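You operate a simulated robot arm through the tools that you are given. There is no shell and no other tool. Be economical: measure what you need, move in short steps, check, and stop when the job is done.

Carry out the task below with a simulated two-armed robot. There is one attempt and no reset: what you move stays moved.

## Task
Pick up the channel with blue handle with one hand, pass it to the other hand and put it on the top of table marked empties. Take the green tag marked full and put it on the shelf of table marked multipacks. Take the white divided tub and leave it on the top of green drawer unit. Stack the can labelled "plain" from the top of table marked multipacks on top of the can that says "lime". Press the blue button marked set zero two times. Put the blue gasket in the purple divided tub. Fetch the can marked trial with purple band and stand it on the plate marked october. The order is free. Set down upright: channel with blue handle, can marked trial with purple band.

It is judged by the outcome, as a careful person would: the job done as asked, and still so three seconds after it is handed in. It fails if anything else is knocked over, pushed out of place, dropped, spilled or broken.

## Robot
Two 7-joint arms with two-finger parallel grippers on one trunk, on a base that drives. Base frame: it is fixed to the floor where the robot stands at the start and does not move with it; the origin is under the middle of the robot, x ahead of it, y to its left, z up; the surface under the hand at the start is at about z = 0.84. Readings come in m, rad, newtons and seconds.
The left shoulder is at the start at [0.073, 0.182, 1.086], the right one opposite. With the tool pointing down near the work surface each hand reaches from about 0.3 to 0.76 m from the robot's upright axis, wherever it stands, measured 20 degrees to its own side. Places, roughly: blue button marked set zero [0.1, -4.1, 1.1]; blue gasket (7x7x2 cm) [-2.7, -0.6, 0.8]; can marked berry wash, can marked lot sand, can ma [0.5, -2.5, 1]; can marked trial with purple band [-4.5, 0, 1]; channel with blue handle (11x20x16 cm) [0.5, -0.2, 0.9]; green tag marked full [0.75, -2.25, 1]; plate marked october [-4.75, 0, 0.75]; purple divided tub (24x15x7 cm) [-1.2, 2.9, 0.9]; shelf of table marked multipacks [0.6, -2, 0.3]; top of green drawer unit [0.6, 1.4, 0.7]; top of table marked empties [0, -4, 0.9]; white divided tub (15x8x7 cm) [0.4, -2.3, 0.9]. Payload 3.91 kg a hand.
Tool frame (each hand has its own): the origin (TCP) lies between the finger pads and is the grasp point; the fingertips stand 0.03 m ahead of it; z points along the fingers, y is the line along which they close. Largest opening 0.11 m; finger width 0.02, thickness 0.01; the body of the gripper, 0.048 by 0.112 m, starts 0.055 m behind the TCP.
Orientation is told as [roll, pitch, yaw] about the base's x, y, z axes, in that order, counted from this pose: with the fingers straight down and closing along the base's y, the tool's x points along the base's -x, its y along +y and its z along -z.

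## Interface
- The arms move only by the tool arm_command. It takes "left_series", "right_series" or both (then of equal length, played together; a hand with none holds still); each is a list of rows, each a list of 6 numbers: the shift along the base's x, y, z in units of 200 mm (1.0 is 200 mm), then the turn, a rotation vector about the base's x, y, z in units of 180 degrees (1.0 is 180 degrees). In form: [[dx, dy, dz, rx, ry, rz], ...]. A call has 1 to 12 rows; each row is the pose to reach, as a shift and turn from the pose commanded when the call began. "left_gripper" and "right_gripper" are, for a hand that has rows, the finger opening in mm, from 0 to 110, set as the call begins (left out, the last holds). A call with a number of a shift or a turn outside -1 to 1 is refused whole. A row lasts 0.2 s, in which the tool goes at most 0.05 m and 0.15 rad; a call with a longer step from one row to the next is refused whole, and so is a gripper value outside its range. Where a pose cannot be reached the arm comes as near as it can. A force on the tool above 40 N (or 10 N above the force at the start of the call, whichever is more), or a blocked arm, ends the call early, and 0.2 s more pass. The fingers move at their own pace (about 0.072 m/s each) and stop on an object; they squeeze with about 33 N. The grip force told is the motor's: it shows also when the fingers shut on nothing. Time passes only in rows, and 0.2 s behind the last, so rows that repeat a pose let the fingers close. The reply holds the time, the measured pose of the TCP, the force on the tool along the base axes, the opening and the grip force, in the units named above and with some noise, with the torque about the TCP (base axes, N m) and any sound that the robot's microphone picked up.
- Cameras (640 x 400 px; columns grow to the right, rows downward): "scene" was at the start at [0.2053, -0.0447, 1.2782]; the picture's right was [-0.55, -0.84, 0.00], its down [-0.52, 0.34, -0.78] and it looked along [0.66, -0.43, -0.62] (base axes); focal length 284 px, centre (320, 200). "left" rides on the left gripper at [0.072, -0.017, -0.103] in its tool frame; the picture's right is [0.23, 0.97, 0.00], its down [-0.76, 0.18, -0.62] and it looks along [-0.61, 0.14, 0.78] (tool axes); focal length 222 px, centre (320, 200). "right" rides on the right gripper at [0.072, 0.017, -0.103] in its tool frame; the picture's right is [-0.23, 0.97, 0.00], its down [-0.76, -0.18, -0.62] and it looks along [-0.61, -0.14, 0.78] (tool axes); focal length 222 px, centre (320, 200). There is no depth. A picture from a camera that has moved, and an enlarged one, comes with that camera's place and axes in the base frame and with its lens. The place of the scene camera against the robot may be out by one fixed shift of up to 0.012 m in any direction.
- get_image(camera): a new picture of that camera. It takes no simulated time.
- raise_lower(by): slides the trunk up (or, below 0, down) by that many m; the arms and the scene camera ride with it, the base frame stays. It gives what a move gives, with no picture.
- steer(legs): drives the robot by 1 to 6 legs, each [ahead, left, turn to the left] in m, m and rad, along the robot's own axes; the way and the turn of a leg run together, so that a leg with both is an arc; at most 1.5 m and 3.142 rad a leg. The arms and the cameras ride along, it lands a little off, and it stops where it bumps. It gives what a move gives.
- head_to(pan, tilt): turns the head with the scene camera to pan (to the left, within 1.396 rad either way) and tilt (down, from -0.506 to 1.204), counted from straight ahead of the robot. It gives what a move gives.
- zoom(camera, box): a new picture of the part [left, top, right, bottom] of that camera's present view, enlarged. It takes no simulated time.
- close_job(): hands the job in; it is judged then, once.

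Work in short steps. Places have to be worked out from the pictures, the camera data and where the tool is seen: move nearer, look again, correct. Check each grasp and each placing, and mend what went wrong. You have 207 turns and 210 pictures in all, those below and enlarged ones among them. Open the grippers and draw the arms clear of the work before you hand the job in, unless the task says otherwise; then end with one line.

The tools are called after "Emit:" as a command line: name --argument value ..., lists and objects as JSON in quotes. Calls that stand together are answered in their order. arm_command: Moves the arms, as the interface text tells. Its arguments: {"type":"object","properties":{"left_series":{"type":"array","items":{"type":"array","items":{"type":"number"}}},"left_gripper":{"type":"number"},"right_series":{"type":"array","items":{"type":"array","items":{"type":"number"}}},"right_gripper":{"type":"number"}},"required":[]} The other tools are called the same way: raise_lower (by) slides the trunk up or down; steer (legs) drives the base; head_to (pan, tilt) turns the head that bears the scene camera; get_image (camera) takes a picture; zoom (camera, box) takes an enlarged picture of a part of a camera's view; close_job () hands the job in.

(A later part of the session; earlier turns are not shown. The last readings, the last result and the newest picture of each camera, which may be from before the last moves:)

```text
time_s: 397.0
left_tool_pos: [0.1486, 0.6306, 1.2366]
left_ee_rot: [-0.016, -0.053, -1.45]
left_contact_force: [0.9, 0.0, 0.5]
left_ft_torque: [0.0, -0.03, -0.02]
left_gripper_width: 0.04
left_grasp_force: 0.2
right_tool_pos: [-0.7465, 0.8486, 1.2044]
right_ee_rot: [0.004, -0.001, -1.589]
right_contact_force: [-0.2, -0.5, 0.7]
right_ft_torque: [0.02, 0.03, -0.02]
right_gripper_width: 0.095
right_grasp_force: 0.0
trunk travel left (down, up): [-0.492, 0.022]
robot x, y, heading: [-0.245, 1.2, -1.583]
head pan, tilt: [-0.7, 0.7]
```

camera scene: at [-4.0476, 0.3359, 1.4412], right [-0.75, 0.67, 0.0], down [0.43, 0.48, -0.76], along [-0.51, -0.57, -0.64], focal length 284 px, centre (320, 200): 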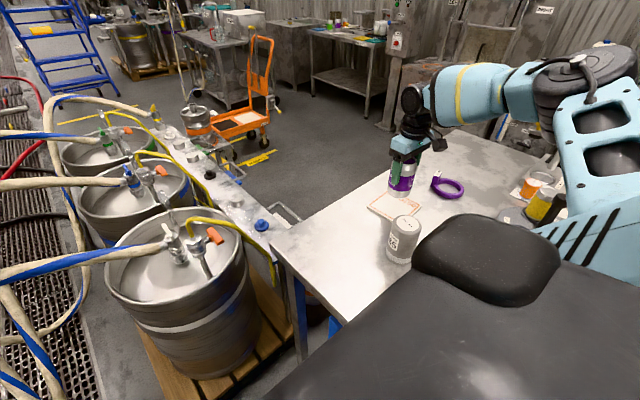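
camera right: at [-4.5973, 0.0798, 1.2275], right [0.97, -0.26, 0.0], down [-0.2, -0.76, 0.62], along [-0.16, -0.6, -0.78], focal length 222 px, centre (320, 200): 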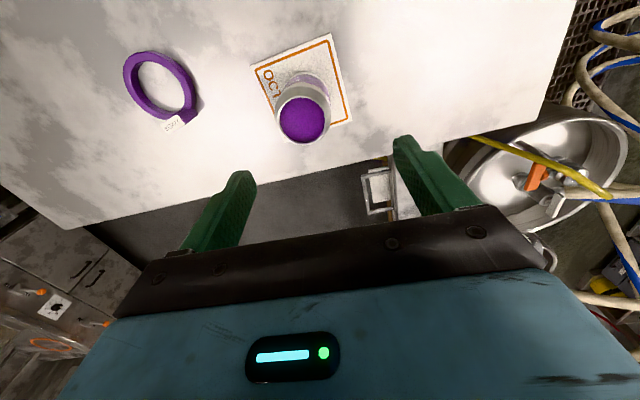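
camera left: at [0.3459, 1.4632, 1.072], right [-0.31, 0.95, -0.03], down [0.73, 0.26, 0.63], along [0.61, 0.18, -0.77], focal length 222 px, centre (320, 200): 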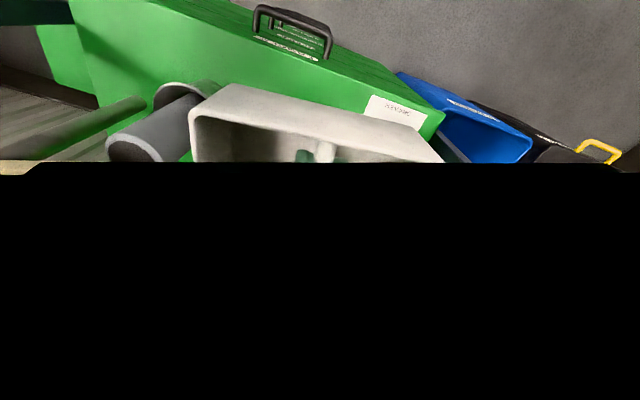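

I'll tuck the right hand in first.

Emit:
arm_command --right_series '[[0.22, 0, 0.05, 0, 0, 0], [0.44, 0, 0.1, 0, 0, 0], [0.66, 0, 0.15, 0, 0, 0], [0.85, 0, 0.15, 0, 0, 0]]'

Emit:
steer --legs '[[1.4, 0.05, 0], [1.4, 0, 0], [1.3, 0, 0], [0, 0, -1.2]]'

Emit:
head_to --pan -0.3 --tilt 0.35

Emit:
get_image --camera "scene"

```text
time_s: 398.0
left_tool_pos: [0.1484, 0.6303, 1.2368]
left_ee_rot: [-0.018, -0.053, -1.45]
left_contact_force: [0.4, -0.3, 0.3]
left_ft_torque: [-0.03, -0.01, -0.03]
left_gripper_width: 0.04
left_grasp_force: 0.0
right_tool_pos: [-0.5761, 0.8482, 1.2348]
right_ee_rot: [0.004, 0.001, -1.591]
right_contact_force: [0.7, -0.1, -0.3]
right_ft_torque: [-0.03, -0.01, 0.02]
right_gripper_width: 0.0952
right_grasp_force: 0.0
trunk travel left (down, up): [-0.492, 0.022]
robot x, y, heading: [-0.2462, 1.2068, -1.588]
head pan, tilt: [-0.7, 0.7]
```

```text
time_s: 420.6
left_tool_pos: [-0.6125, -3.441, 1.2364]
left_ee_rot: [-0.015, -0.052, -2.658]
left_contact_force: [-0.3, -0.1, 0.2]
left_ft_torque: [-0.02, 0.01, 0.01]
left_gripper_width: 0.0398
left_grasp_force: 0.1
right_tool_pos: [-0.6675, -2.6838, 1.2337]
right_ee_rot: [0.003, 0.001, -2.796]
right_contact_force: [-0.2, 0.0, 0.0]
right_ft_torque: [0.04, -0.02, -0.04]
right_gripper_width: 0.0948
right_grasp_force: 0.0
trunk travel left (down, up): [-0.492, 0.022]
robot x, y, heading: [-0.2184, -2.867, -2.789]
head pan, tilt: [-0.7, 0.7]
```

```text
time_s: 421.4
left_tool_pos: [-0.6127, -3.4409, 1.2361]
left_ee_rot: [-0.016, -0.052, -2.656]
left_contact_force: [1.0, -1.1, -0.9]
left_ft_torque: [-0.02, 0.03, 0.02]
left_gripper_width: 0.0401
left_grasp_force: 0.0
right_tool_pos: [-0.6669, -2.6851, 1.2339]
right_ee_rot: [0.003, -0.001, -2.796]
right_contact_force: [-0.3, 0.0, 0.3]
right_ft_torque: [0.01, 0.0, 0.04]
right_gripper_width: 0.095
right_grasp_force: 0.1
trunk travel left (down, up): [-0.492, 0.022]
robot x, y, heading: [-0.2149, -2.8706, -2.791]
head pan, tilt: [-0.3, 0.351]
```

```text
34 pictures are left
camera scene: at [-0.3458, -2.8867, 1.4726], right [-0.05, 1.0, 0.0], down [0.34, 0.02, -0.94], along [-0.94, -0.05, -0.34], focal length 284 px, centre (320, 200)
```

scene: 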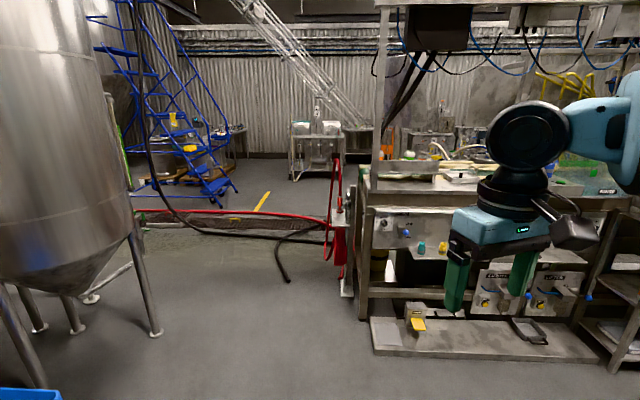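

There's a passage about 1.2 m wide between the machine's end post (-2.2,-2.8) and a tank leg (-1.75,-4.05). I'll face -x and go to its entrance along y≈-3.4.

Emit:
steer --legs '[[0, 0, -0.35], [0.5, 0.52, 0], [0.6, 0, 0]]'

Emit:
head_to --pan -0.3 --tilt 0.4

Emit:
get_image --camera "scene"

```text
time_s: 430.8
left_tool_pos: [-1.8828, -3.8204, 1.2375]
left_ee_rot: [-0.015, -0.052, -3.0]
left_contact_force: [-0.1, 0.4, -0.4]
left_ft_torque: [0.02, -0.02, -0.03]
left_gripper_width: 0.0397
left_grasp_force: 0.0
right_tool_pos: [-1.6778, -3.0903, 1.2344]
right_ee_rot: [0.004, 0.001, 3.141]
right_contact_force: [0.1, 0.2, -0.5]
right_ft_torque: [-0.02, 0.0, 0.0]
right_gripper_width: 0.0949
right_grasp_force: 0.1
trunk travel left (down, up): [-0.492, 0.022]
robot x, y, heading: [-1.3147, -3.419, -3.139]
head pan, tilt: [-0.3, 0.351]
```

```text
time_s: 431.4
left_tool_pos: [-1.884, -3.8217, 1.2366]
left_ee_rot: [-0.016, -0.052, -3.002]
left_contact_force: [0.1, -0.7, -0.8]
left_ft_torque: [0.02, 0.01, 0.0]
left_gripper_width: 0.0399
left_grasp_force: 0.0
right_tool_pos: [-1.6792, -3.0905, 1.2342]
right_ee_rot: [0.003, 0.0, 3.142]
right_contact_force: [0.6, 1.1, -0.6]
right_ft_torque: [0.02, 0.02, 0.0]
right_gripper_width: 0.095
right_grasp_force: 0.0
trunk travel left (down, up): [-0.492, 0.022]
robot x, y, heading: [-1.3128, -3.4171, -3.133]
head pan, tilt: [-0.3, 0.4]
```

```text
33 pictures are left
camera scene: at [-1.4451, -3.3891, 1.4681], right [0.29, 0.96, 0.0], down [0.37, -0.11, -0.92], along [-0.88, 0.27, -0.39], focal length 284 px, centre (320, 200)
```

scene: 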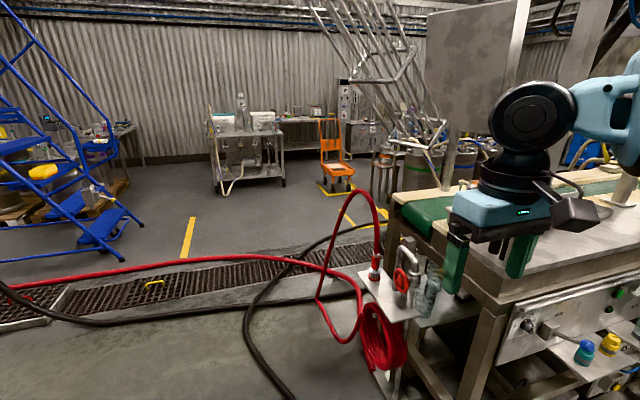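

Floor hoses lie across the way. I'll try to roll on slowly along y≈-3.45; the drive stops if it bumps.

Emit:
steer --legs '[[0.9, 0.05, 0], [0.9, 0, 0]]'

```text
time_s: 440.5
left_tool_pos: [-3.6853, -3.8774, 1.2373]
left_ee_rot: [-0.014, -0.053, -3.002]
left_contact_force: [-0.4, 0.3, -0.6]
left_ft_torque: [-0.02, 0.01, -0.03]
left_gripper_width: 0.04
left_grasp_force: 0.1
right_tool_pos: [-3.4815, -3.1476, 1.2337]
right_ee_rot: [0.003, 0.0, -3.142]
right_contact_force: [0.1, 0.6, 0.2]
right_ft_torque: [0.01, -0.03, 0.02]
right_gripper_width: 0.0951
right_grasp_force: 0.2
trunk travel left (down, up): [-0.492, 0.022]
robot x, y, heading: [-3.1169, -3.4749, -3.135]
head pan, tilt: [-0.3, 0.4]
```

I got through. I'll turn north and drive toward the gasket shelf.

Emit:
steer --legs '[[0, 0, -1.571], [1.3, 0.12, 0]]'

Emit:
head_to --pan -0.35 --tilt 0.45

Emit:
get_image --camera "scene"

```text
time_s: 448.6
left_tool_pos: [-3.5777, -2.0848, 1.2394]
left_ee_rot: [-0.022, -0.058, 1.682]
left_contact_force: [0.6, 0.3, -0.1]
left_ft_torque: [-0.02, 0.03, 0.01]
left_gripper_width: 0.0399
left_grasp_force: 0.1
right_tool_pos: [-2.8509, -2.3112, 1.2417]
right_ee_rot: [0.017, -0.022, 1.533]
right_contact_force: [-0.4, 0.0, -0.2]
right_ft_torque: [-0.03, -0.02, -0.01]
right_gripper_width: 0.0949
right_grasp_force: 0.0
trunk travel left (down, up): [-0.492, 0.022]
robot x, y, heading: [-3.191, -2.651, 1.543]
head pan, tilt: [-0.3, 0.4]
stopped in leg 2: the robot was blocked; the commanded pose is now the measured one
```

```text
time_s: 449.2
left_tool_pos: [-3.5783, -2.0887, 1.2417]
left_ee_rot: [-0.02, -0.06, 1.681]
left_contact_force: [0.2, 0.4, 0.0]
left_ft_torque: [0.0, 0.03, 0.01]
left_gripper_width: 0.04
left_grasp_force: 0.1
right_tool_pos: [-2.8505, -2.3124, 1.241]
right_ee_rot: [0.018, -0.021, 1.536]
right_contact_force: [-0.3, -0.2, 0.8]
right_ft_torque: [-0.02, 0.02, 0.02]
right_gripper_width: 0.095
right_grasp_force: 0.1
trunk travel left (down, up): [-0.492, 0.022]
robot x, y, heading: [-3.1894, -2.6558, 1.549]
head pan, tilt: [-0.351, 0.45]
```

```text
32 pictures are left
camera scene: at [-3.1552, -2.5387, 1.465], right [0.93, -0.36, 0.0], down [-0.16, -0.4, -0.91], along [0.33, 0.84, -0.43], focal length 284 px, centre (320, 200)
```

scene: 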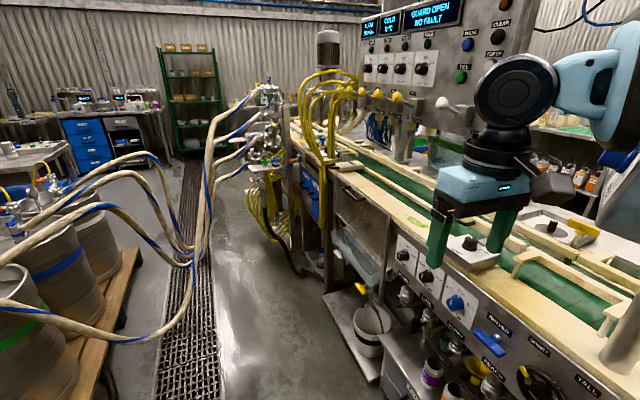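

The base seems to be riding over the floor hose; nothing else is near. I'll try continuing forward.

Emit:
steer --legs '[[-0.05, 0, 0], [0.4, 0.05, 0.02]]'

```text
time_s: 451.0
left_tool_pos: [-3.5703, -2.0537, 1.2472]
left_ee_rot: [-0.017, -0.07, 1.656]
left_contact_force: [-0.2, 0.9, 0.6]
left_ft_torque: [-0.01, 0.0, 0.0]
left_gripper_width: 0.0401
left_grasp_force: 0.2
right_tool_pos: [-2.8454, -2.2985, 1.2511]
right_ee_rot: [0.04, -0.056, 1.497]
right_contact_force: [-1.6, 1.2, -1.4]
right_ft_torque: [-0.03, -0.12, 0.0]
right_gripper_width: 0.0951
right_grasp_force: 0.2
trunk travel left (down, up): [-0.492, 0.022]
robot x, y, heading: [-3.2002, -2.6174, 1.524]
head pan, tilt: [-0.351, 0.45]
stopped in leg 2: the robot was blocked; the commanded pose is now the measured one
```

Still blocked, and it's tilting more. I'll back off and look down at what's in front.

Emit:
steer --legs '[[-0.15, 0, 0]]'

Emit:
head_to --pan 0.0 --tilt 1.0

Emit:
get_image --camera "scene"

```text
time_s: 452.4
left_tool_pos: [-3.5831, -2.1816, 1.2351]
left_ee_rot: [-0.018, -0.048, 1.67]
left_contact_force: [-0.3, 0.0, -0.1]
left_ft_torque: [-0.02, 0.01, 0.02]
left_gripper_width: 0.0402
left_grasp_force: 0.0
right_tool_pos: [-2.859, -2.4162, 1.2407]
right_ee_rot: [0.033, -0.029, 1.512]
right_contact_force: [0.3, -0.5, 0.6]
right_ft_torque: [-0.01, 0.0, -0.01]
right_gripper_width: 0.0948
right_grasp_force: 0.0
trunk travel left (down, up): [-0.492, 0.022]
robot x, y, heading: [-3.2042, -2.7639, 1.531]
head pan, tilt: [-0.351, 0.45]
```

```text
time_s: 453.3
left_tool_pos: [-3.5839, -2.1804, 1.2338]
left_ee_rot: [-0.016, -0.049, 1.671]
left_contact_force: [-0.3, 0.1, -0.7]
left_ft_torque: [-0.01, -0.01, 0.03]
left_gripper_width: 0.0399
left_grasp_force: 0.1
right_tool_pos: [-2.8585, -2.416, 1.2415]
right_ee_rot: [0.034, -0.026, 1.512]
right_contact_force: [-0.3, 0.0, 0.0]
right_ft_torque: [0.02, 0.02, -0.01]
right_gripper_width: 0.0948
right_grasp_force: 0.1
trunk travel left (down, up): [-0.492, 0.022]
robot x, y, heading: [-3.2051, -2.7614, 1.533]
head pan, tilt: [0.0, 1.0]
```

```text
31 pictures are left
camera scene: at [-3.1997, -2.6508, 1.4179], right [1.0, -0.04, 0.0], down [-0.03, -0.84, -0.54], along [0.02, 0.54, -0.84], focal length 284 px, centre (320, 200)
```

scene: 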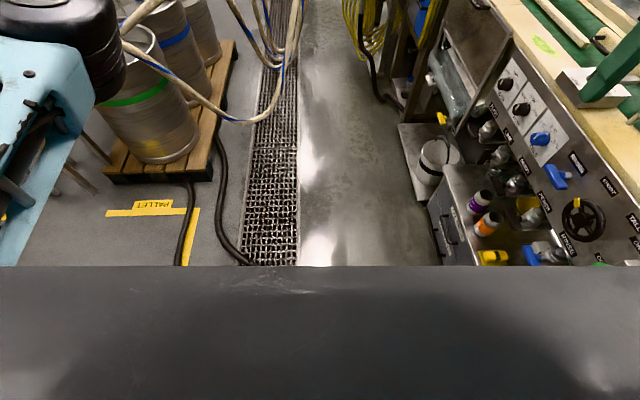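

The corridor ahead is clear; only the black floor hose lies under the rear. I'll shift right a little and try again.

Emit:
steer --legs '[[0, -0.12, 0.04], [0.5, 0.0, 0]]'

```text
time_s: 454.7
left_tool_pos: [-3.5237, -2.1946, 1.2358]
left_ee_rot: [-0.019, -0.05, 1.693]
left_contact_force: [-0.1, -0.3, -0.3]
left_ft_torque: [0.03, 0.0, -0.02]
left_gripper_width: 0.0401
left_grasp_force: 0.1
right_tool_pos: [-2.7998, -2.4164, 1.2406]
right_ee_rot: [0.025, -0.015, 1.553]
right_contact_force: [0.4, 0.3, 0.2]
right_ft_torque: [0.0, 0.02, -0.04]
right_gripper_width: 0.095
right_grasp_force: 0.1
trunk travel left (down, up): [-0.492, 0.022]
robot x, y, heading: [-3.1288, -2.7644, 1.561]
head pan, tilt: [0.0, 1.0]
stopped in leg 1: the robot was blocked; the commanded pose is now the measured one
```

That was the right elbow against the machine's tall end frame. I'll shift left 0.25 m and then go ahead.

Emit:
steer --legs '[[-0.05, 0.1, 0], [0, 0.18, 0], [0.9, 0.0, 0]]'

Emit:
head_to --pan -0.5 --tilt 0.6

Emit:
get_image --camera "scene"

```text
time_s: 462.4
left_tool_pos: [-3.7862, -1.3284, 1.2344]
left_ee_rot: [-0.018, -0.05, 1.686]
left_contact_force: [-0.2, -0.7, 0.0]
left_ft_torque: [-0.01, 0.02, 0.05]
left_gripper_width: 0.0399
left_grasp_force: 0.1
right_tool_pos: [-3.0606, -1.5539, 1.2364]
right_ee_rot: [0.03, -0.013, 1.545]
right_contact_force: [-0.3, 0.3, 0.4]
right_ft_torque: [0.03, 0.02, 0.01]
right_gripper_width: 0.0952
right_grasp_force: 0.0
trunk travel left (down, up): [-0.492, 0.022]
robot x, y, heading: [-3.3998, -1.9015, 1.552]
head pan, tilt: [0.0, 1.0]
```

```text
time_s: 463.4
left_tool_pos: [-3.7868, -1.3287, 1.236]
left_ee_rot: [-0.018, -0.05, 1.685]
left_contact_force: [-0.2, 0.1, -0.4]
left_ft_torque: [-0.02, -0.02, 0.02]
left_gripper_width: 0.0403
left_grasp_force: 0.1
right_tool_pos: [-3.0602, -1.5534, 1.237]
right_ee_rot: [0.031, -0.014, 1.544]
right_contact_force: [0.1, 1.1, 0.2]
right_ft_torque: [-0.03, -0.03, 0.02]
right_gripper_width: 0.095
right_grasp_force: 0.0
trunk travel left (down, up): [-0.492, 0.022]
robot x, y, heading: [-3.3952, -1.9027, 1.554]
head pan, tilt: [-0.499, 0.6]
```

```text
30 pictures are left
camera scene: at [-3.3517, -1.7832, 1.4499], right [0.87, -0.49, 0.0], down [-0.28, -0.49, -0.82], along [0.41, 0.72, -0.57], focal length 284 px, centre (320, 200)
```

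scene: 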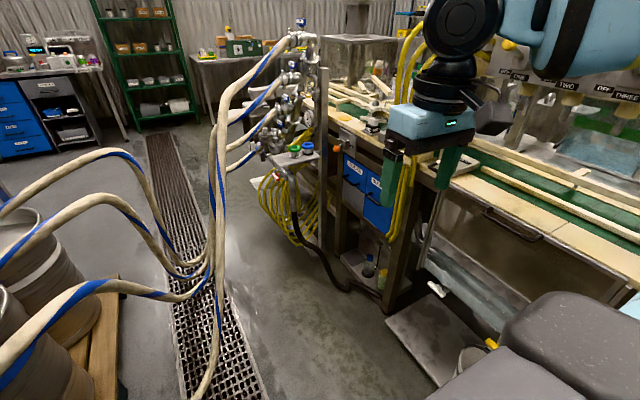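

Emit:
zoom --camera "scene" --box '[240, 90, 360, 210]'

```text
3.33 times, centred on (300, 150) of scene
camera zoom: at [-3.3517, -1.7832, 1.4499], right [0.87, -0.49, 0.0], down [-0.28, -0.49, -0.82], along [0.41, 0.72, -0.57], focal length 946 px, centre (387, 367)
```

zoom: 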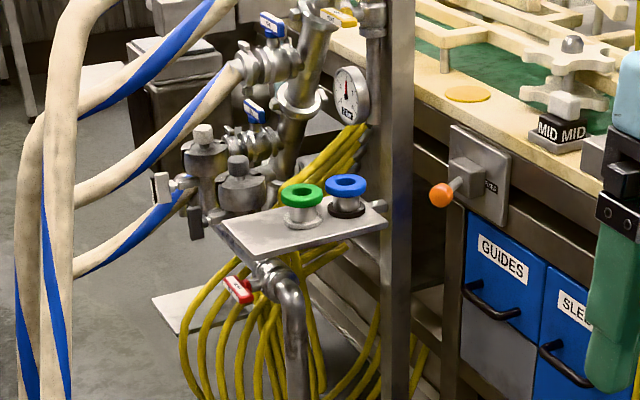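

The blue ring sits on a spool at about (-2.75,-0.61,0.87), next to the green ring and a steel post. I'll drive to about (-3.2,-1.2) and bring the right hand near to look.

Emit:
steer --legs '[[0.4, -0.15, 0], [0.33, -0.03, 0]]'

Emit:
head_to --pan -0.6 --tilt 0.75

Emit:
get_image --camera "scene"

```text
time_s: 467.8
left_tool_pos: [-3.5914, -0.6053, 1.2349]
left_ee_rot: [-0.017, -0.051, 1.681]
left_contact_force: [-0.1, 0.8, 0.5]
left_ft_torque: [0.03, 0.01, 0.0]
left_gripper_width: 0.0398
left_grasp_force: 0.1
right_tool_pos: [-2.8673, -0.834, 1.2371]
right_ee_rot: [0.03, -0.015, 1.542]
right_contact_force: [-0.1, -0.5, 0.4]
right_ft_torque: [0.03, 0.0, -0.01]
right_gripper_width: 0.0947
right_grasp_force: 0.1
trunk travel left (down, up): [-0.492, 0.022]
robot x, y, heading: [-3.2074, -1.182, 1.549]
head pan, tilt: [-0.499, 0.6]
```

```text
time_s: 468.4
left_tool_pos: [-3.5925, -0.6046, 1.2345]
left_ee_rot: [-0.017, -0.049, 1.682]
left_contact_force: [-0.2, -0.5, -0.2]
left_ft_torque: [0.0, 0.01, 0.0]
left_gripper_width: 0.0398
left_grasp_force: 0.1
right_tool_pos: [-2.8679, -0.8335, 1.2374]
right_ee_rot: [0.029, -0.014, 1.542]
right_contact_force: [0.3, 0.0, -0.3]
right_ft_torque: [0.02, -0.03, 0.0]
right_gripper_width: 0.0947
right_grasp_force: 0.1
trunk travel left (down, up): [-0.492, 0.022]
robot x, y, heading: [-3.2048, -1.181, 1.546]
head pan, tilt: [-0.6, 0.75]
```

```text
28 pictures are left
camera scene: at [-3.1551, -1.0705, 1.437], right [0.81, -0.58, 0.0], down [-0.4, -0.55, -0.73], along [0.43, 0.59, -0.68], focal length 284 px, centre (320, 200)
```

scene: 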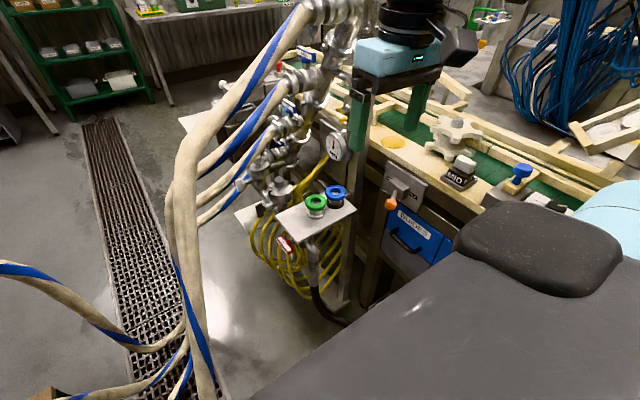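

Triangulation gives the blue ring at (-2.75,-0.60), z≈0.875, with the post well clear at (-2.60,-0.54). I'll approach with the hand yawed +46° so the fingers close on the NE–SW line, away from the green ring.

Emit:
arm_command --right_series '[[0.08, 0.14, 0, 0, 0, 0.043], [0.16, 0.28, 0, 0, 0, 0.086], [0.24, 0.42, -0.05, 0, 0, 0.129], [0.32, 0.56, -0.12, 0, 0, 0.172], [0.4, 0.7, -0.2, 0, 0, 0.215], [0.48, 0.83, -0.3, -0.01, 0.0, 0.258], [0.52, 0.92, -0.4, -0.01, 0.0, 0.258]]' --right_gripper 92

Emit:
get_image --camera "right"

```text
time_s: 470.1
left_tool_pos: [-3.5927, -0.6039, 1.2366]
left_ee_rot: [-0.015, -0.05, 1.68]
left_contact_force: [-0.2, -0.6, -0.7]
left_ft_torque: [-0.05, -0.03, 0.0]
left_gripper_width: 0.0401
left_grasp_force: 0.1
right_tool_pos: [-2.7626, -0.6493, 1.1577]
right_ee_rot: [0.04, 0.013, 2.352]
right_contact_force: [-0.3, 0.6, 0.0]
right_ft_torque: [0.0, 0.0, 0.01]
right_gripper_width: 0.092
right_grasp_force: 0.0
trunk travel left (down, up): [-0.492, 0.022]
robot x, y, heading: [-3.2072, -1.1816, 1.549]
head pan, tilt: [-0.6, 0.75]
```

```text
27 pictures are left
camera right: at [-2.72, -0.7096, 1.2616], right [-0.85, -0.52, 0.04], down [-0.4, 0.69, 0.6], along [-0.34, 0.5, -0.8], focal length 222 px, centre (320, 200)
```

right: 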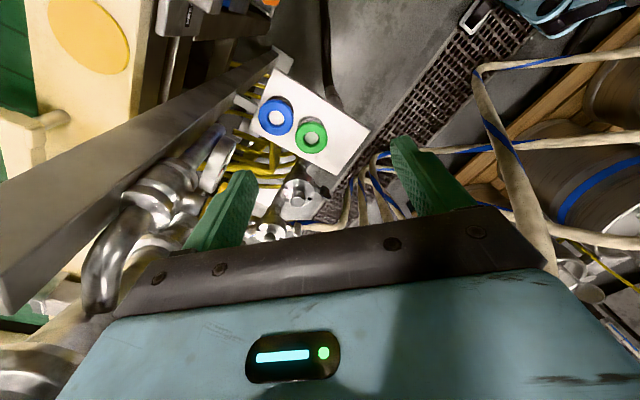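

The ring is at about (-2.731,-0.586) from the hand camera. I'll centre above it at z≈1.0 and re-check.

Emit:
arm_command --right_series '[[0.08, 0.16, -0.1, 0, 0, 0], [0.158, 0.316, -0.2, 0, 0, 0], [0.158, 0.316, -0.4, 0, 0, 0], [0.158, 0.316, -0.6, 0, 0, 0], [0.158, 0.316, -0.75, 0, 0, 0], [0.158, 0.316, -0.75, 0, 0, 0]]'

Emit:
get_image --camera "right"

```text
time_s: 470.8
left_tool_pos: [-3.5944, -0.6116, 1.2395]
left_ee_rot: [-0.023, -0.058, 1.68]
left_contact_force: [-0.9, 0.0, 0.2]
left_ft_torque: [0.02, -0.02, 0.01]
left_gripper_width: 0.0399
left_grasp_force: 0.0
right_tool_pos: [-2.732, -0.5921, 1.1198]
right_ee_rot: [0.019, -0.004, 2.344]
right_contact_force: [1.0, -0.1, -0.2]
right_ft_torque: [-0.03, 0.0, 0.02]
right_gripper_width: 0.0918
right_grasp_force: 0.1
trunk travel left (down, up): [-0.492, 0.022]
robot x, y, heading: [-3.2096, -1.1821, 1.545]
head pan, tilt: [-0.6, 0.75]
stopped in row 3 (right hand): the force on the tool passed its limit at 58 N (the readings are from after the stop); the commanded pose is now the measured one
```

```text
26 pictures are left
camera right: at [-2.6899, -0.6556, 1.2226], right [-0.86, -0.52, 0.02], down [-0.4, 0.68, 0.62], along [-0.33, 0.52, -0.78], focal length 222 px, centre (320, 200)
```

right: 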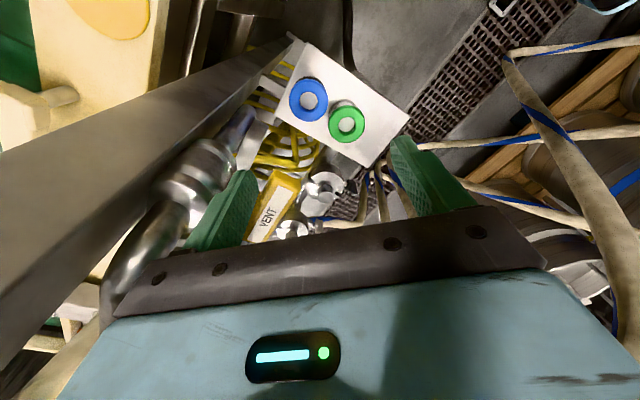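

The NE finger touched pipework above the ring, so a straight-down approach won't do. I'll retreat south, then lean the hand so it comes in low from the south-east.

Emit:
arm_command --right_series '[[0, -0.1, 0.02, 0, 0, 0], [0, -0.3, 0.02, 0, 0, 0], [0.02, -0.5, 0.0, 0.026, 0.026, 0], [0.04, -0.68, -0.05, 0.055, 0.055, 0], [0.06, -0.78, -0.12, 0.085, 0.085, 0], [0.08, -0.82, -0.2, 0.115, 0.115, 0], [0.1, -0.82, -0.3, 0.14, 0.14, 0]]'

Emit:
get_image --camera "right"

```text
time_s: 472.4
left_tool_pos: [-3.5938, -0.6053, 1.2364]
left_ee_rot: [-0.016, -0.05, 1.681]
left_contact_force: [-0.4, -0.3, -0.1]
left_ft_torque: [0.01, 0.02, 0.0]
left_gripper_width: 0.0399
left_grasp_force: 0.0
right_tool_pos: [-2.7096, -0.7493, 1.0504]
right_ee_rot: [0.038, -0.615, 2.341]
right_contact_force: [-0.2, -0.6, 0.6]
right_ft_torque: [-0.03, 0.04, -0.01]
right_gripper_width: 0.092
right_grasp_force: 0.0
trunk travel left (down, up): [-0.492, 0.022]
robot x, y, heading: [-3.205, -1.18, 1.552]
head pan, tilt: [-0.6, 0.75]
```

```text
25 pictures are left
camera right: at [-2.6335, -0.8444, 1.0921], right [-0.81, -0.56, 0.16], down [-0.04, 0.33, 0.94], along [-0.58, 0.76, -0.29], focal length 222 px, centre (320, 200)
```

right: 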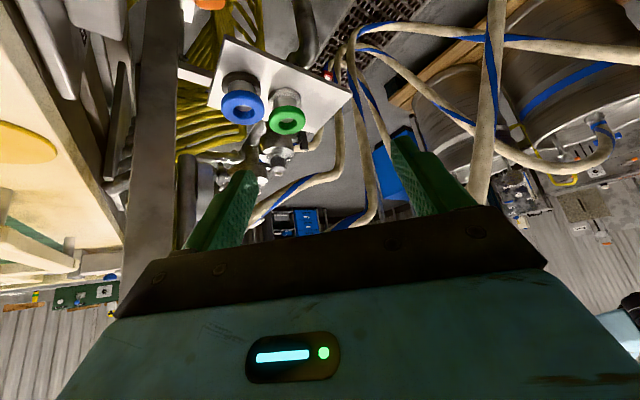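

The views agree: the blue ring's centre is (-2.729,-0.570,0.842). I'll move to a pre-grasp point 12 cm back along the leaned tool axis.

Emit:
arm_command --right_series '[[0.04, 0.15, -0.13, 0, 0, 0], [0.08, 0.3, -0.27, 0, 0, 0], [0.12, 0.47, -0.4, 0, 0, 0], [0.148, 0.65, -0.535, 0, 0, 0], [0.148, 0.65, -0.535, 0, 0, 0]]'

Emit:
get_image --camera "right"

```text
time_s: 473.6
left_tool_pos: [-3.5916, -0.606, 1.2361]
left_ee_rot: [-0.016, -0.052, 1.68]
left_contact_force: [-0.6, -0.1, -0.4]
left_ft_torque: [0.02, 0.02, 0.0]
left_gripper_width: 0.04
left_grasp_force: 0.1
right_tool_pos: [-2.688, -0.6351, 0.9552]
right_ee_rot: [0.036, -0.613, 2.343]
right_contact_force: [0.4, 0.1, 0.5]
right_ft_torque: [0.05, -0.02, 0.01]
right_gripper_width: 0.092
right_grasp_force: 0.0
right hand out of reach, approached as far as the arm can: row 4, 5
trunk travel left (down, up): [-0.492, 0.022]
robot x, y, heading: [-3.2068, -1.1821, 1.546]
head pan, tilt: [-0.6, 0.75]
```

```text
24 pictures are left
camera right: at [-2.6115, -0.7295, 0.9987], right [-0.81, -0.56, 0.16], down [-0.04, 0.33, 0.94], along [-0.58, 0.76, -0.29], focal length 222 px, centre (320, 200)
```

right: 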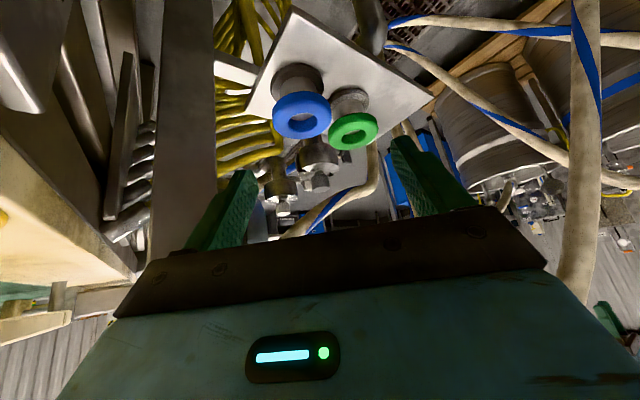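

Slightly out of reach, so I'll pull the hand back 10 cm and advance the base 10 cm.

Emit:
arm_command --right_series '[[0, -0.2, 0.03, 0, 0, 0], [0, -0.4, 0.05, 0, 0, 0], [0, -0.55, 0.05, 0, 0, 0]]'

Emit:
steer --legs '[[0.1, 0, 0]]'

Emit:
get_image --camera "right"

```text
time_s: 474.4
left_tool_pos: [-3.5935, -0.6049, 1.2367]
left_ee_rot: [-0.018, -0.051, 1.682]
left_contact_force: [-0.7, -1.2, 0.2]
left_ft_torque: [0.0, -0.03, 0.01]
left_gripper_width: 0.04
left_grasp_force: 0.0
right_tool_pos: [-2.6888, -0.7428, 0.9674]
right_ee_rot: [0.036, -0.617, 2.345]
right_contact_force: [-0.3, 0.2, 0.3]
right_ft_torque: [-0.01, -0.07, 0.01]
right_gripper_width: 0.092
right_grasp_force: 0.0
trunk travel left (down, up): [-0.492, 0.022]
robot x, y, heading: [-3.2031, -1.1818, 1.548]
head pan, tilt: [-0.6, 0.75]
```

```text
time_s: 475.5
left_tool_pos: [-3.5894, -0.505, 1.2373]
left_ee_rot: [-0.019, -0.052, 1.68]
left_contact_force: [-0.4, -0.2, 0.3]
left_ft_torque: [-0.03, -0.04, -0.02]
left_gripper_width: 0.0399
left_grasp_force: 0.1
right_tool_pos: [-2.686, -0.6436, 0.9664]
right_ee_rot: [0.037, -0.616, 2.34]
right_contact_force: [-1.0, -0.6, 0.6]
right_ft_torque: [0.01, 0.04, 0.02]
right_gripper_width: 0.0922
right_grasp_force: 0.0
trunk travel left (down, up): [-0.492, 0.022]
robot x, y, heading: [-3.2013, -1.0806, 1.548]
head pan, tilt: [-0.6, 0.75]
```

```text
23 pictures are left
camera right: at [-2.6103, -0.7399, 1.0087], right [-0.81, -0.56, 0.16], down [-0.04, 0.33, 0.94], along [-0.58, 0.76, -0.29], focal length 222 px, centre (320, 200)
```

right: 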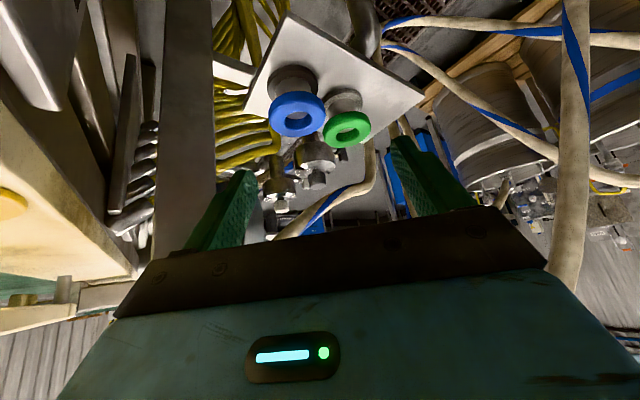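

The ring position is confirmed at (-2.730,-0.568). I'll align on the axis and slide in, leaving the fingers open.

Emit:
arm_command --right_series '[[-0.005, 0.08, -0.1, 0, 0, 0], [-0.01, 0.163, -0.197, 0, 0, 0], [-0.06, 0.215, -0.3, 0, 0, 0], [-0.11, 0.265, -0.4, 0, 0, 0], [-0.16, 0.315, -0.5, 0, 0, 0], [-0.212, 0.366, -0.6, 0, 0, 0], [-0.212, 0.366, -0.6, 0, 0, 0]]'

Emit:
get_image --camera "right"

```text
time_s: 477.1
left_tool_pos: [-3.59, -0.5049, 1.2367]
left_ee_rot: [-0.02, -0.052, 1.682]
left_contact_force: [0.0, 0.9, -0.1]
left_ft_torque: [0.02, -0.03, -0.02]
left_gripper_width: 0.0402
left_grasp_force: 0.0
right_tool_pos: [-2.7388, -0.5943, 0.885]
right_ee_rot: [0.039, -0.612, 2.341]
right_contact_force: [0.6, -0.4, 0.2]
right_ft_torque: [0.01, -0.01, 0.0]
right_gripper_width: 0.0922
right_grasp_force: 0.1
right hand out of reach, approached as far as the arm can: row 4, 5, 6, 7
trunk travel left (down, up): [-0.492, 0.022]
robot x, y, heading: [-3.209, -1.084, 1.543]
head pan, tilt: [-0.6, 0.75]
```

```text
22 pictures are left
camera right: at [-2.6638, -0.6897, 0.9275], right [-0.81, -0.56, 0.16], down [-0.04, 0.33, 0.94], along [-0.58, 0.76, -0.29], focal length 222 px, centre (320, 200)
```

right: 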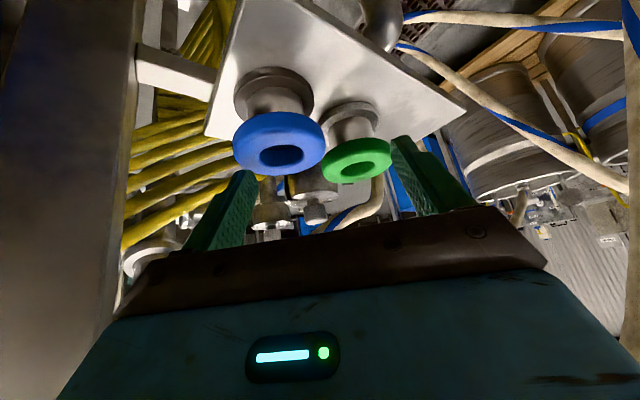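

Still short at low height. I'll retract up and back, then lower the trunk 0.15 m to gain downward reach.

Emit:
arm_command --right_series '[[0.05, -0.05, 0.1, 0, 0, 0], [0.1, -0.1, 0.2, 0, 0, 0], [0.15, -0.17, 0.32, 0, 0, 0], [0.2, -0.28, 0.48, 0, 0, 0], [0.23, -0.42, 0.66, 0, 0, 0], [0.25, -0.55, 0.82, 0, 0, 0]]'

Emit:
raise_lower --by -0.15

```text
time_s: 478.5
left_tool_pos: [-3.5897, -0.5067, 1.2367]
left_ee_rot: [-0.019, -0.054, 1.683]
left_contact_force: [-0.2, -0.5, -0.9]
left_ft_torque: [0.02, 0.02, 0.01]
left_gripper_width: 0.0402
left_grasp_force: 0.1
right_tool_pos: [-2.6872, -0.7086, 1.0482]
right_ee_rot: [0.038, -0.613, 2.34]
right_contact_force: [-0.6, 0.0, -0.2]
right_ft_torque: [0.02, 0.0, -0.04]
right_gripper_width: 0.092
right_grasp_force: 0.1
trunk travel left (down, up): [-0.492, 0.022]
robot x, y, heading: [-3.2043, -1.0844, 1.548]
head pan, tilt: [-0.6, 0.75]
```

```text
time_s: 480.3
left_tool_pos: [-3.6087, -0.506, 1.0785]
left_ee_rot: [-0.034, -0.05, 1.683]
left_contact_force: [-0.3, -0.1, -0.2]
left_ft_torque: [0.04, -0.02, -0.01]
left_gripper_width: 0.0401
left_grasp_force: 0.1
right_tool_pos: [-2.7063, -0.7076, 0.9085]
right_ee_rot: [0.023, -0.603, 2.35]
right_contact_force: [0.3, -0.2, -0.9]
right_ft_torque: [-0.01, 0.0, 0.0]
right_gripper_width: 0.0917
right_grasp_force: 0.1
trunk travel left (down, up): [-0.342, 0.172]
robot x, y, heading: [-3.2043, -1.085, 1.542]
head pan, tilt: [-0.6, 0.75]
```

A slight tilt suggests the right elbow is touching the conveyor edge. I'll raise the trunk 5 cm to clear it.

Emit:
raise_lower --by 0.05

Emit:
get_image --camera "right"

```text
time_s: 481.2
left_tool_pos: [-3.5984, -0.5074, 1.1337]
left_ee_rot: [-0.027, -0.05, 1.68]
left_contact_force: [0.6, -0.2, 1.0]
left_ft_torque: [0.04, -0.01, 0.0]
left_gripper_width: 0.0399
left_grasp_force: 0.1
right_tool_pos: [-2.6964, -0.7081, 0.9541]
right_ee_rot: [0.03, -0.61, 2.345]
right_contact_force: [-0.2, -0.5, 0.6]
right_ft_torque: [0.02, 0.02, 0.02]
right_gripper_width: 0.0921
right_grasp_force: 0.1
trunk travel left (down, up): [-0.392, 0.122]
robot x, y, heading: [-3.2016, -1.0829, 1.544]
head pan, tilt: [-0.6, 0.75]
```

```text
21 pictures are left
camera right: at [-2.6219, -0.8027, 0.9981], right [-0.81, -0.56, 0.15], down [-0.05, 0.33, 0.94], along [-0.58, 0.76, -0.3], focal length 222 px, centre (320, 200)
```

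right: 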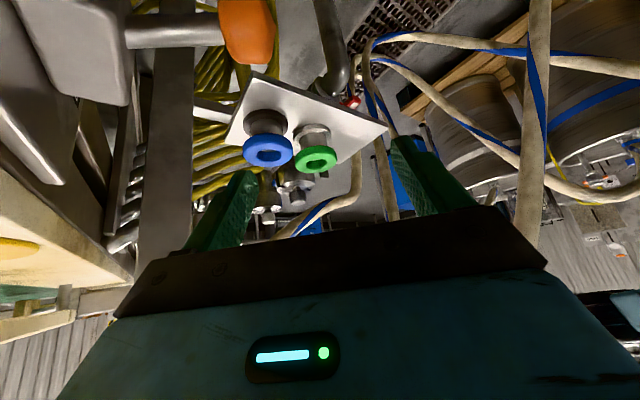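

I'll approach again from this lower trunk height: onto the axis first, then in.

Emit:
arm_command --right_series '[[0, 0.18, -0.05, 0, 0, 0], [0, 0.36, -0.12, 0, 0, 0], [0, 0.53, -0.21, 0, 0, 0], [-0.04, 0.57, -0.29, 0, 0, 0], [-0.08, 0.61, -0.37, 0, 0, 0], [-0.12, 0.65, -0.45, 0, 0, 0], [-0.163, 0.695, -0.535, 0, 0, 0], [-0.163, 0.695, -0.535, 0, 0, 0]]'

Emit:
get_image --camera "right"

```text
time_s: 483.0
left_tool_pos: [-3.5896, -0.5083, 1.1369]
left_ee_rot: [-0.019, -0.054, 1.681]
left_contact_force: [-0.6, 0.0, -0.1]
left_ft_torque: [0.0, -0.01, 0.02]
left_gripper_width: 0.04
left_grasp_force: 0.1
right_tool_pos: [-2.722, -0.57, 0.8435]
right_ee_rot: [0.036, -0.615, 2.343]
right_contact_force: [-12.5, -22.2, 5.9]
right_ft_torque: [1.45, -1.13, -1.52]
right_gripper_width: 0.085
right_grasp_force: 0.0
trunk travel left (down, up): [-0.392, 0.122]
robot x, y, heading: [-3.2051, -1.0835, 1.539]
head pan, tilt: [-0.6, 0.75]
```

```text
20 pictures are left
camera right: at [-2.6473, -0.6646, 0.8865], right [-0.81, -0.56, 0.16], down [-0.04, 0.33, 0.94], along [-0.58, 0.76, -0.29], focal length 222 px, centre (320, 200)
```

right: 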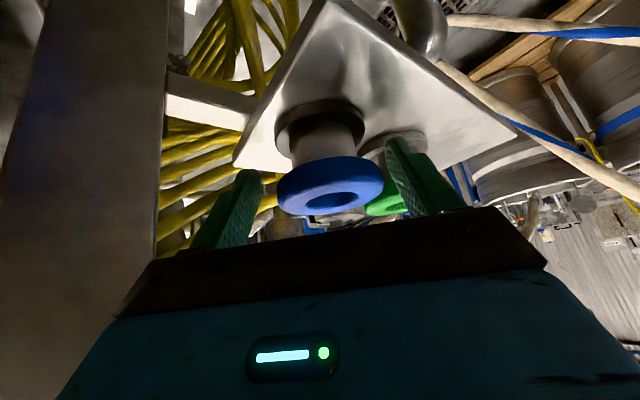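

The ring is between the fingers but the NE finger is touching something. I'll shift 7 mm SW and close.

Emit:
arm_command --right_series '[[-0.02, -0.02, 0, 0, 0, 0], [-0.04, -0.04, 0, 0, 0, 0], [-0.04, -0.04, 0, 0, 0, 0]]' --right_gripper 80

Emit:
arm_command --right_series '[[0, 0, 0, 0, 0, 0], [0, 0, 0, 0, 0, 0], [0, 0, 0, 0, 0, 0]]' --right_gripper 0

Emit:
get_image --camera "right"

```text
time_s: 483.8
left_tool_pos: [-3.5899, -0.5061, 1.1358]
left_ee_rot: [-0.019, -0.052, 1.682]
left_contact_force: [-0.5, 0.0, -0.1]
left_ft_torque: [0.0, 0.01, -0.02]
left_gripper_width: 0.0399
left_grasp_force: 0.1
right_tool_pos: [-2.7282, -0.5734, 0.8415]
right_ee_rot: [0.038, -0.614, 2.341]
right_contact_force: [0.3, 0.1, -1.0]
right_ft_torque: [-0.01, -0.02, -0.01]
right_gripper_width: 0.0801
right_grasp_force: 0.0
trunk travel left (down, up): [-0.392, 0.122]
robot x, y, heading: [-3.2033, -1.085, 1.547]
head pan, tilt: [-0.6, 0.75]
```

```text
time_s: 484.6
left_tool_pos: [-3.5885, -0.5054, 1.1356]
left_ee_rot: [-0.019, -0.052, 1.681]
left_contact_force: [-1.0, 0.2, 0.0]
left_ft_torque: [-0.04, -0.01, -0.01]
left_gripper_width: 0.0398
left_grasp_force: 0.1
right_tool_pos: [-2.73, -0.5757, 0.8422]
right_ee_rot: [0.038, -0.614, 2.34]
right_contact_force: [-0.3, 0.5, -0.3]
right_ft_torque: [0.01, 0.03, 0.0]
right_gripper_width: 0.0623
right_grasp_force: 33.3
trunk travel left (down, up): [-0.392, 0.122]
robot x, y, heading: [-3.2047, -1.0862, 1.547]
head pan, tilt: [-0.6, 0.75]
```

```text
19 pictures are left
camera right: at [-2.6537, -0.6701, 0.8848], right [-0.81, -0.56, 0.16], down [-0.04, 0.33, 0.94], along [-0.58, 0.76, -0.29], focal length 222 px, centre (320, 200)
```

right: 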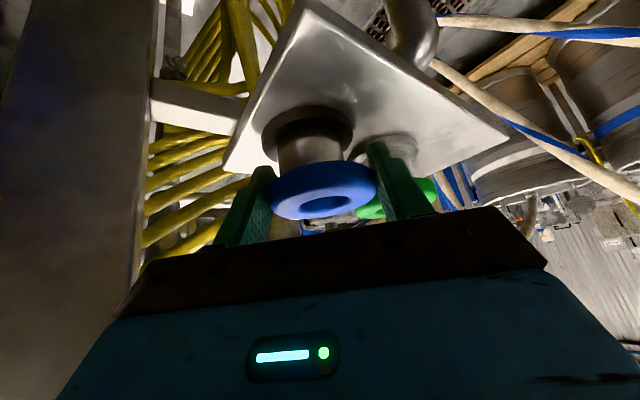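

The gasket is held at 62 mm. I'll lift it straight off the spool, then back out to the south.

Emit:
arm_command --right_series '[[0, 0, 0.08, 0, 0, 0], [0, 0, 0.17, 0, 0, 0], [0.02, -0.05, 0.24, 0, 0, 0], [0.05, -0.2, 0.3, 0, 0, 0], [0.05, -0.4, 0.38, 0, 0, 0], [0.05, -0.6, 0.5, 0, 0, 0], [0.0, -0.75, 0.65, 0, 0, 0]]'

Emit:
get_image --camera "right"

```text
time_s: 486.2
left_tool_pos: [-3.597, -0.5044, 1.1338]
left_ee_rot: [-0.021, -0.05, 1.683]
left_contact_force: [0.4, -0.9, -0.2]
left_ft_torque: [0.01, -0.02, -0.01]
left_gripper_width: 0.04
left_grasp_force: 0.0
right_tool_pos: [-2.7351, -0.7258, 0.9748]
right_ee_rot: [0.036, -0.609, 2.341]
right_contact_force: [0.3, -0.8, -0.8]
right_ft_torque: [0.01, 0.02, 0.03]
right_gripper_width: 0.062
right_grasp_force: 32.9
trunk travel left (down, up): [-0.392, 0.122]
robot x, y, heading: [-3.204, -1.0817, 1.544]
head pan, tilt: [-0.6, 0.75]
```

```text
18 pictures are left
camera right: at [-2.6599, -0.8201, 1.0186], right [-0.81, -0.56, 0.16], down [-0.05, 0.33, 0.94], along [-0.58, 0.76, -0.3], focal length 222 px, centre (320, 200)
```

right: 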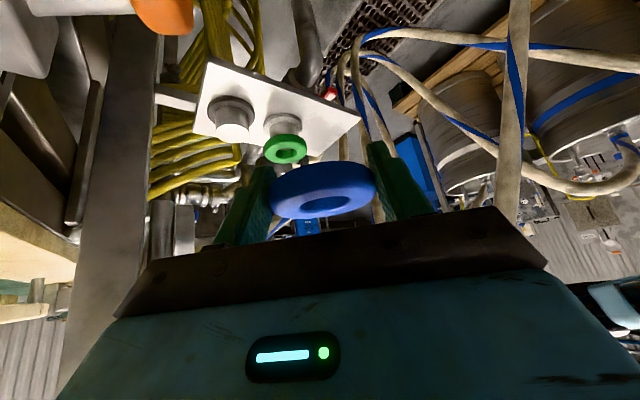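

The gasket is free and the green ring undisturbed. I'll raise the hand, bring it in, and raise the trunk again for the drive.

Emit:
arm_command --right_series '[[-0.1, -0.05, 0.18, 0, 0, 0], [-0.2, -0.1, 0.36, 0, 0, 0], [-0.3, -0.15, 0.54, 0, 0, 0], [-0.4, -0.2, 0.7, 0, 0, 0]]'

Emit:
raise_lower --by 0.1

Emit:
steer --legs '[[-0.4, 0.08, 0], [-0.5, 0.1, 0], [-1.2, 0.0, 0]]'

```text
time_s: 487.2
left_tool_pos: [-3.5908, -0.506, 1.1351]
left_ee_rot: [-0.018, -0.053, 1.684]
left_contact_force: [-0.3, 0.2, 0.2]
left_ft_torque: [-0.02, -0.04, 0.01]
left_gripper_width: 0.0396
left_grasp_force: 0.0
right_tool_pos: [-2.8114, -0.7681, 1.1123]
right_ee_rot: [0.037, -0.611, 2.344]
right_contact_force: [0.1, -1.1, -0.3]
right_ft_torque: [0.01, -0.02, -0.01]
right_gripper_width: 0.0623
right_grasp_force: 33.2
trunk travel left (down, up): [-0.392, 0.122]
robot x, y, heading: [-3.2047, -1.0868, 1.552]
head pan, tilt: [-0.6, 0.75]
```

```text
time_s: 488.5
left_tool_pos: [-3.5888, -0.5051, 1.2346]
left_ee_rot: [-0.016, -0.049, 1.683]
left_contact_force: [0.2, 0.3, 0.1]
left_ft_torque: [-0.03, -0.02, 0.02]
left_gripper_width: 0.0402
left_grasp_force: 0.1
right_tool_pos: [-2.8098, -0.7648, 1.2101]
right_ee_rot: [0.042, -0.613, 2.339]
right_contact_force: [-0.2, 0.2, -0.5]
right_ft_torque: [0.02, 0.0, 0.0]
right_gripper_width: 0.0623
right_grasp_force: 32.3
trunk travel left (down, up): [-0.492, 0.022]
robot x, y, heading: [-3.2069, -1.0833, 1.544]
head pan, tilt: [-0.6, 0.75]
```

```text
time_s: 499.3
left_tool_pos: [-3.8227, -2.6077, 1.2368]
left_ee_rot: [-0.017, -0.051, 1.693]
left_contact_force: [0.7, -0.8, -0.5]
left_ft_torque: [0.01, 0.02, -0.04]
left_gripper_width: 0.0401
left_grasp_force: 0.1
right_tool_pos: [-3.0415, -2.8589, 1.2123]
right_ee_rot: [0.039, -0.615, 2.351]
right_contact_force: [-0.3, 0.7, -0.2]
right_ft_torque: [-0.01, 0.02, -0.02]
right_gripper_width: 0.0622
right_grasp_force: 32.7
trunk travel left (down, up): [-0.492, 0.022]
robot x, y, heading: [-3.4304, -3.186, 1.558]
head pan, tilt: [-0.6, 0.75]
```

Next I go back east through the passage along y≈-3.45.

Emit:
steer --legs '[[-0.27, 0, 0], [0, 0, -1.558], [1.1, 0, 0], [1.1, 0, 0], [0.9, 0, 0], [0, 0, 1.571]]'

```text
time_s: 512.4
left_tool_pos: [-1.4383, -3.0766, 1.2373]
left_ee_rot: [-0.022, -0.055, 0.104]
left_contact_force: [0.0, -0.4, 0.7]
left_ft_torque: [-0.02, 0.02, 0.01]
left_gripper_width: 0.0399
left_grasp_force: 0.1
right_tool_pos: [-1.7032, -3.8528, 1.2171]
right_ee_rot: [0.022, -0.618, 0.78]
right_contact_force: [-0.1, 0.0, -0.4]
right_ft_torque: [0.02, 0.02, 0.02]
right_gripper_width: 0.0618
right_grasp_force: 32.8
trunk travel left (down, up): [-0.492, 0.022]
robot x, y, heading: [-2.0113, -3.4636, -0.03]
head pan, tilt: [-0.6, 0.75]
stopped in leg 4: the robot was blocked; the commanded pose is now the measured one
```

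Blocked, likely the right arm near the tank. I'll back off a little, shift left 0.15 m, and continue.

Emit:
steer --legs '[[-0.05, 0.0, 0.02], [0, 0.15, 0], [0.9, 0.05, 0], [0.9, 0, 0], [0, 0, 1.571]]'

```text
time_s: 527.4
left_tool_pos: [-0.6527, -2.7042, 1.2357]
left_ee_rot: [-0.017, -0.047, 1.694]
left_contact_force: [-0.1, 0.2, 0.3]
left_ft_torque: [-0.02, 0.01, 0.0]
left_gripper_width: 0.0397
left_grasp_force: 0.0
right_tool_pos: [0.129, -2.9526, 1.2116]
right_ee_rot: [0.038, -0.615, 2.36]
right_contact_force: [0.0, 0.7, -0.5]
right_ft_torque: [-0.03, 0.01, 0.0]
right_gripper_width: 0.0615
right_grasp_force: 33.0
trunk travel left (down, up): [-0.492, 0.022]
robot x, y, heading: [-0.2649, -3.2765, 1.565]
head pan, tilt: [-0.6, 0.75]
```

Clear. Now I drive north up the aisle toward the purple tub's table.

Emit:
steer --legs '[[1.3, -0.09, 0], [1.3, 0, 0], [1.3, 0, 0], [1.1, 0, 0], [0, 0.9, 0]]'

Emit:
head_to --pan 0.0 --tilt 0.5

Emit:
get_image --camera "scene"

```text
time_s: 547.6
left_tool_pos: [-0.4005, 1.3419, 1.2348]
left_ee_rot: [-0.019, -0.049, 1.646]
left_contact_force: [0.2, 0.7, 0.3]
left_ft_torque: [0.0, -0.03, 0.02]
left_gripper_width: 0.0398
left_grasp_force: 0.1
right_tool_pos: [0.3647, 1.0502, 1.2111]
right_ee_rot: [0.04, -0.607, 2.318]
right_contact_force: [-3.6, -3.6, 0.2]
right_ft_torque: [0.26, -0.31, -0.39]
right_gripper_width: 0.0615
right_grasp_force: 33.0
trunk travel left (down, up): [-0.492, 0.022]
robot x, y, heading: [-0.0323, 0.7497, 1.513]
head pan, tilt: [-0.6, 0.75]
stopped in leg 4: the force on the tool passed its limit at 111 N (the readings are from after the stop); the commanded pose is now the measured one
```

```text
time_s: 548.6
left_tool_pos: [-0.3996, 1.3413, 1.2355]
left_ee_rot: [-0.017, -0.049, 1.647]
left_contact_force: [0.2, -0.3, 0.1]
left_ft_torque: [0.01, -0.01, 0.0]
left_gripper_width: 0.0402
left_grasp_force: 0.1
right_tool_pos: [0.3633, 1.0518, 1.2119]
right_ee_rot: [0.043, -0.608, 2.316]
right_contact_force: [-5.8, -6.1, -2.2]
right_ft_torque: [0.51, -0.25, -0.6]
right_gripper_width: 0.0615
right_grasp_force: 32.8
trunk travel left (down, up): [-0.492, 0.022]
robot x, y, heading: [-0.0316, 0.7512, 1.513]
head pan, tilt: [0.0, 0.499]
```

```text
17 pictures are left
camera scene: at [-0.0263, 0.8848, 1.4591], right [1.0, -0.06, 0.0], down [-0.03, -0.48, -0.88], along [0.05, 0.88, -0.48], focal length 284 px, centre (320, 200)
```

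scene: 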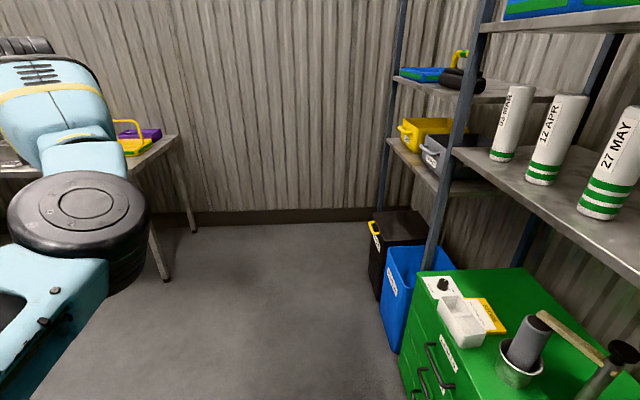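

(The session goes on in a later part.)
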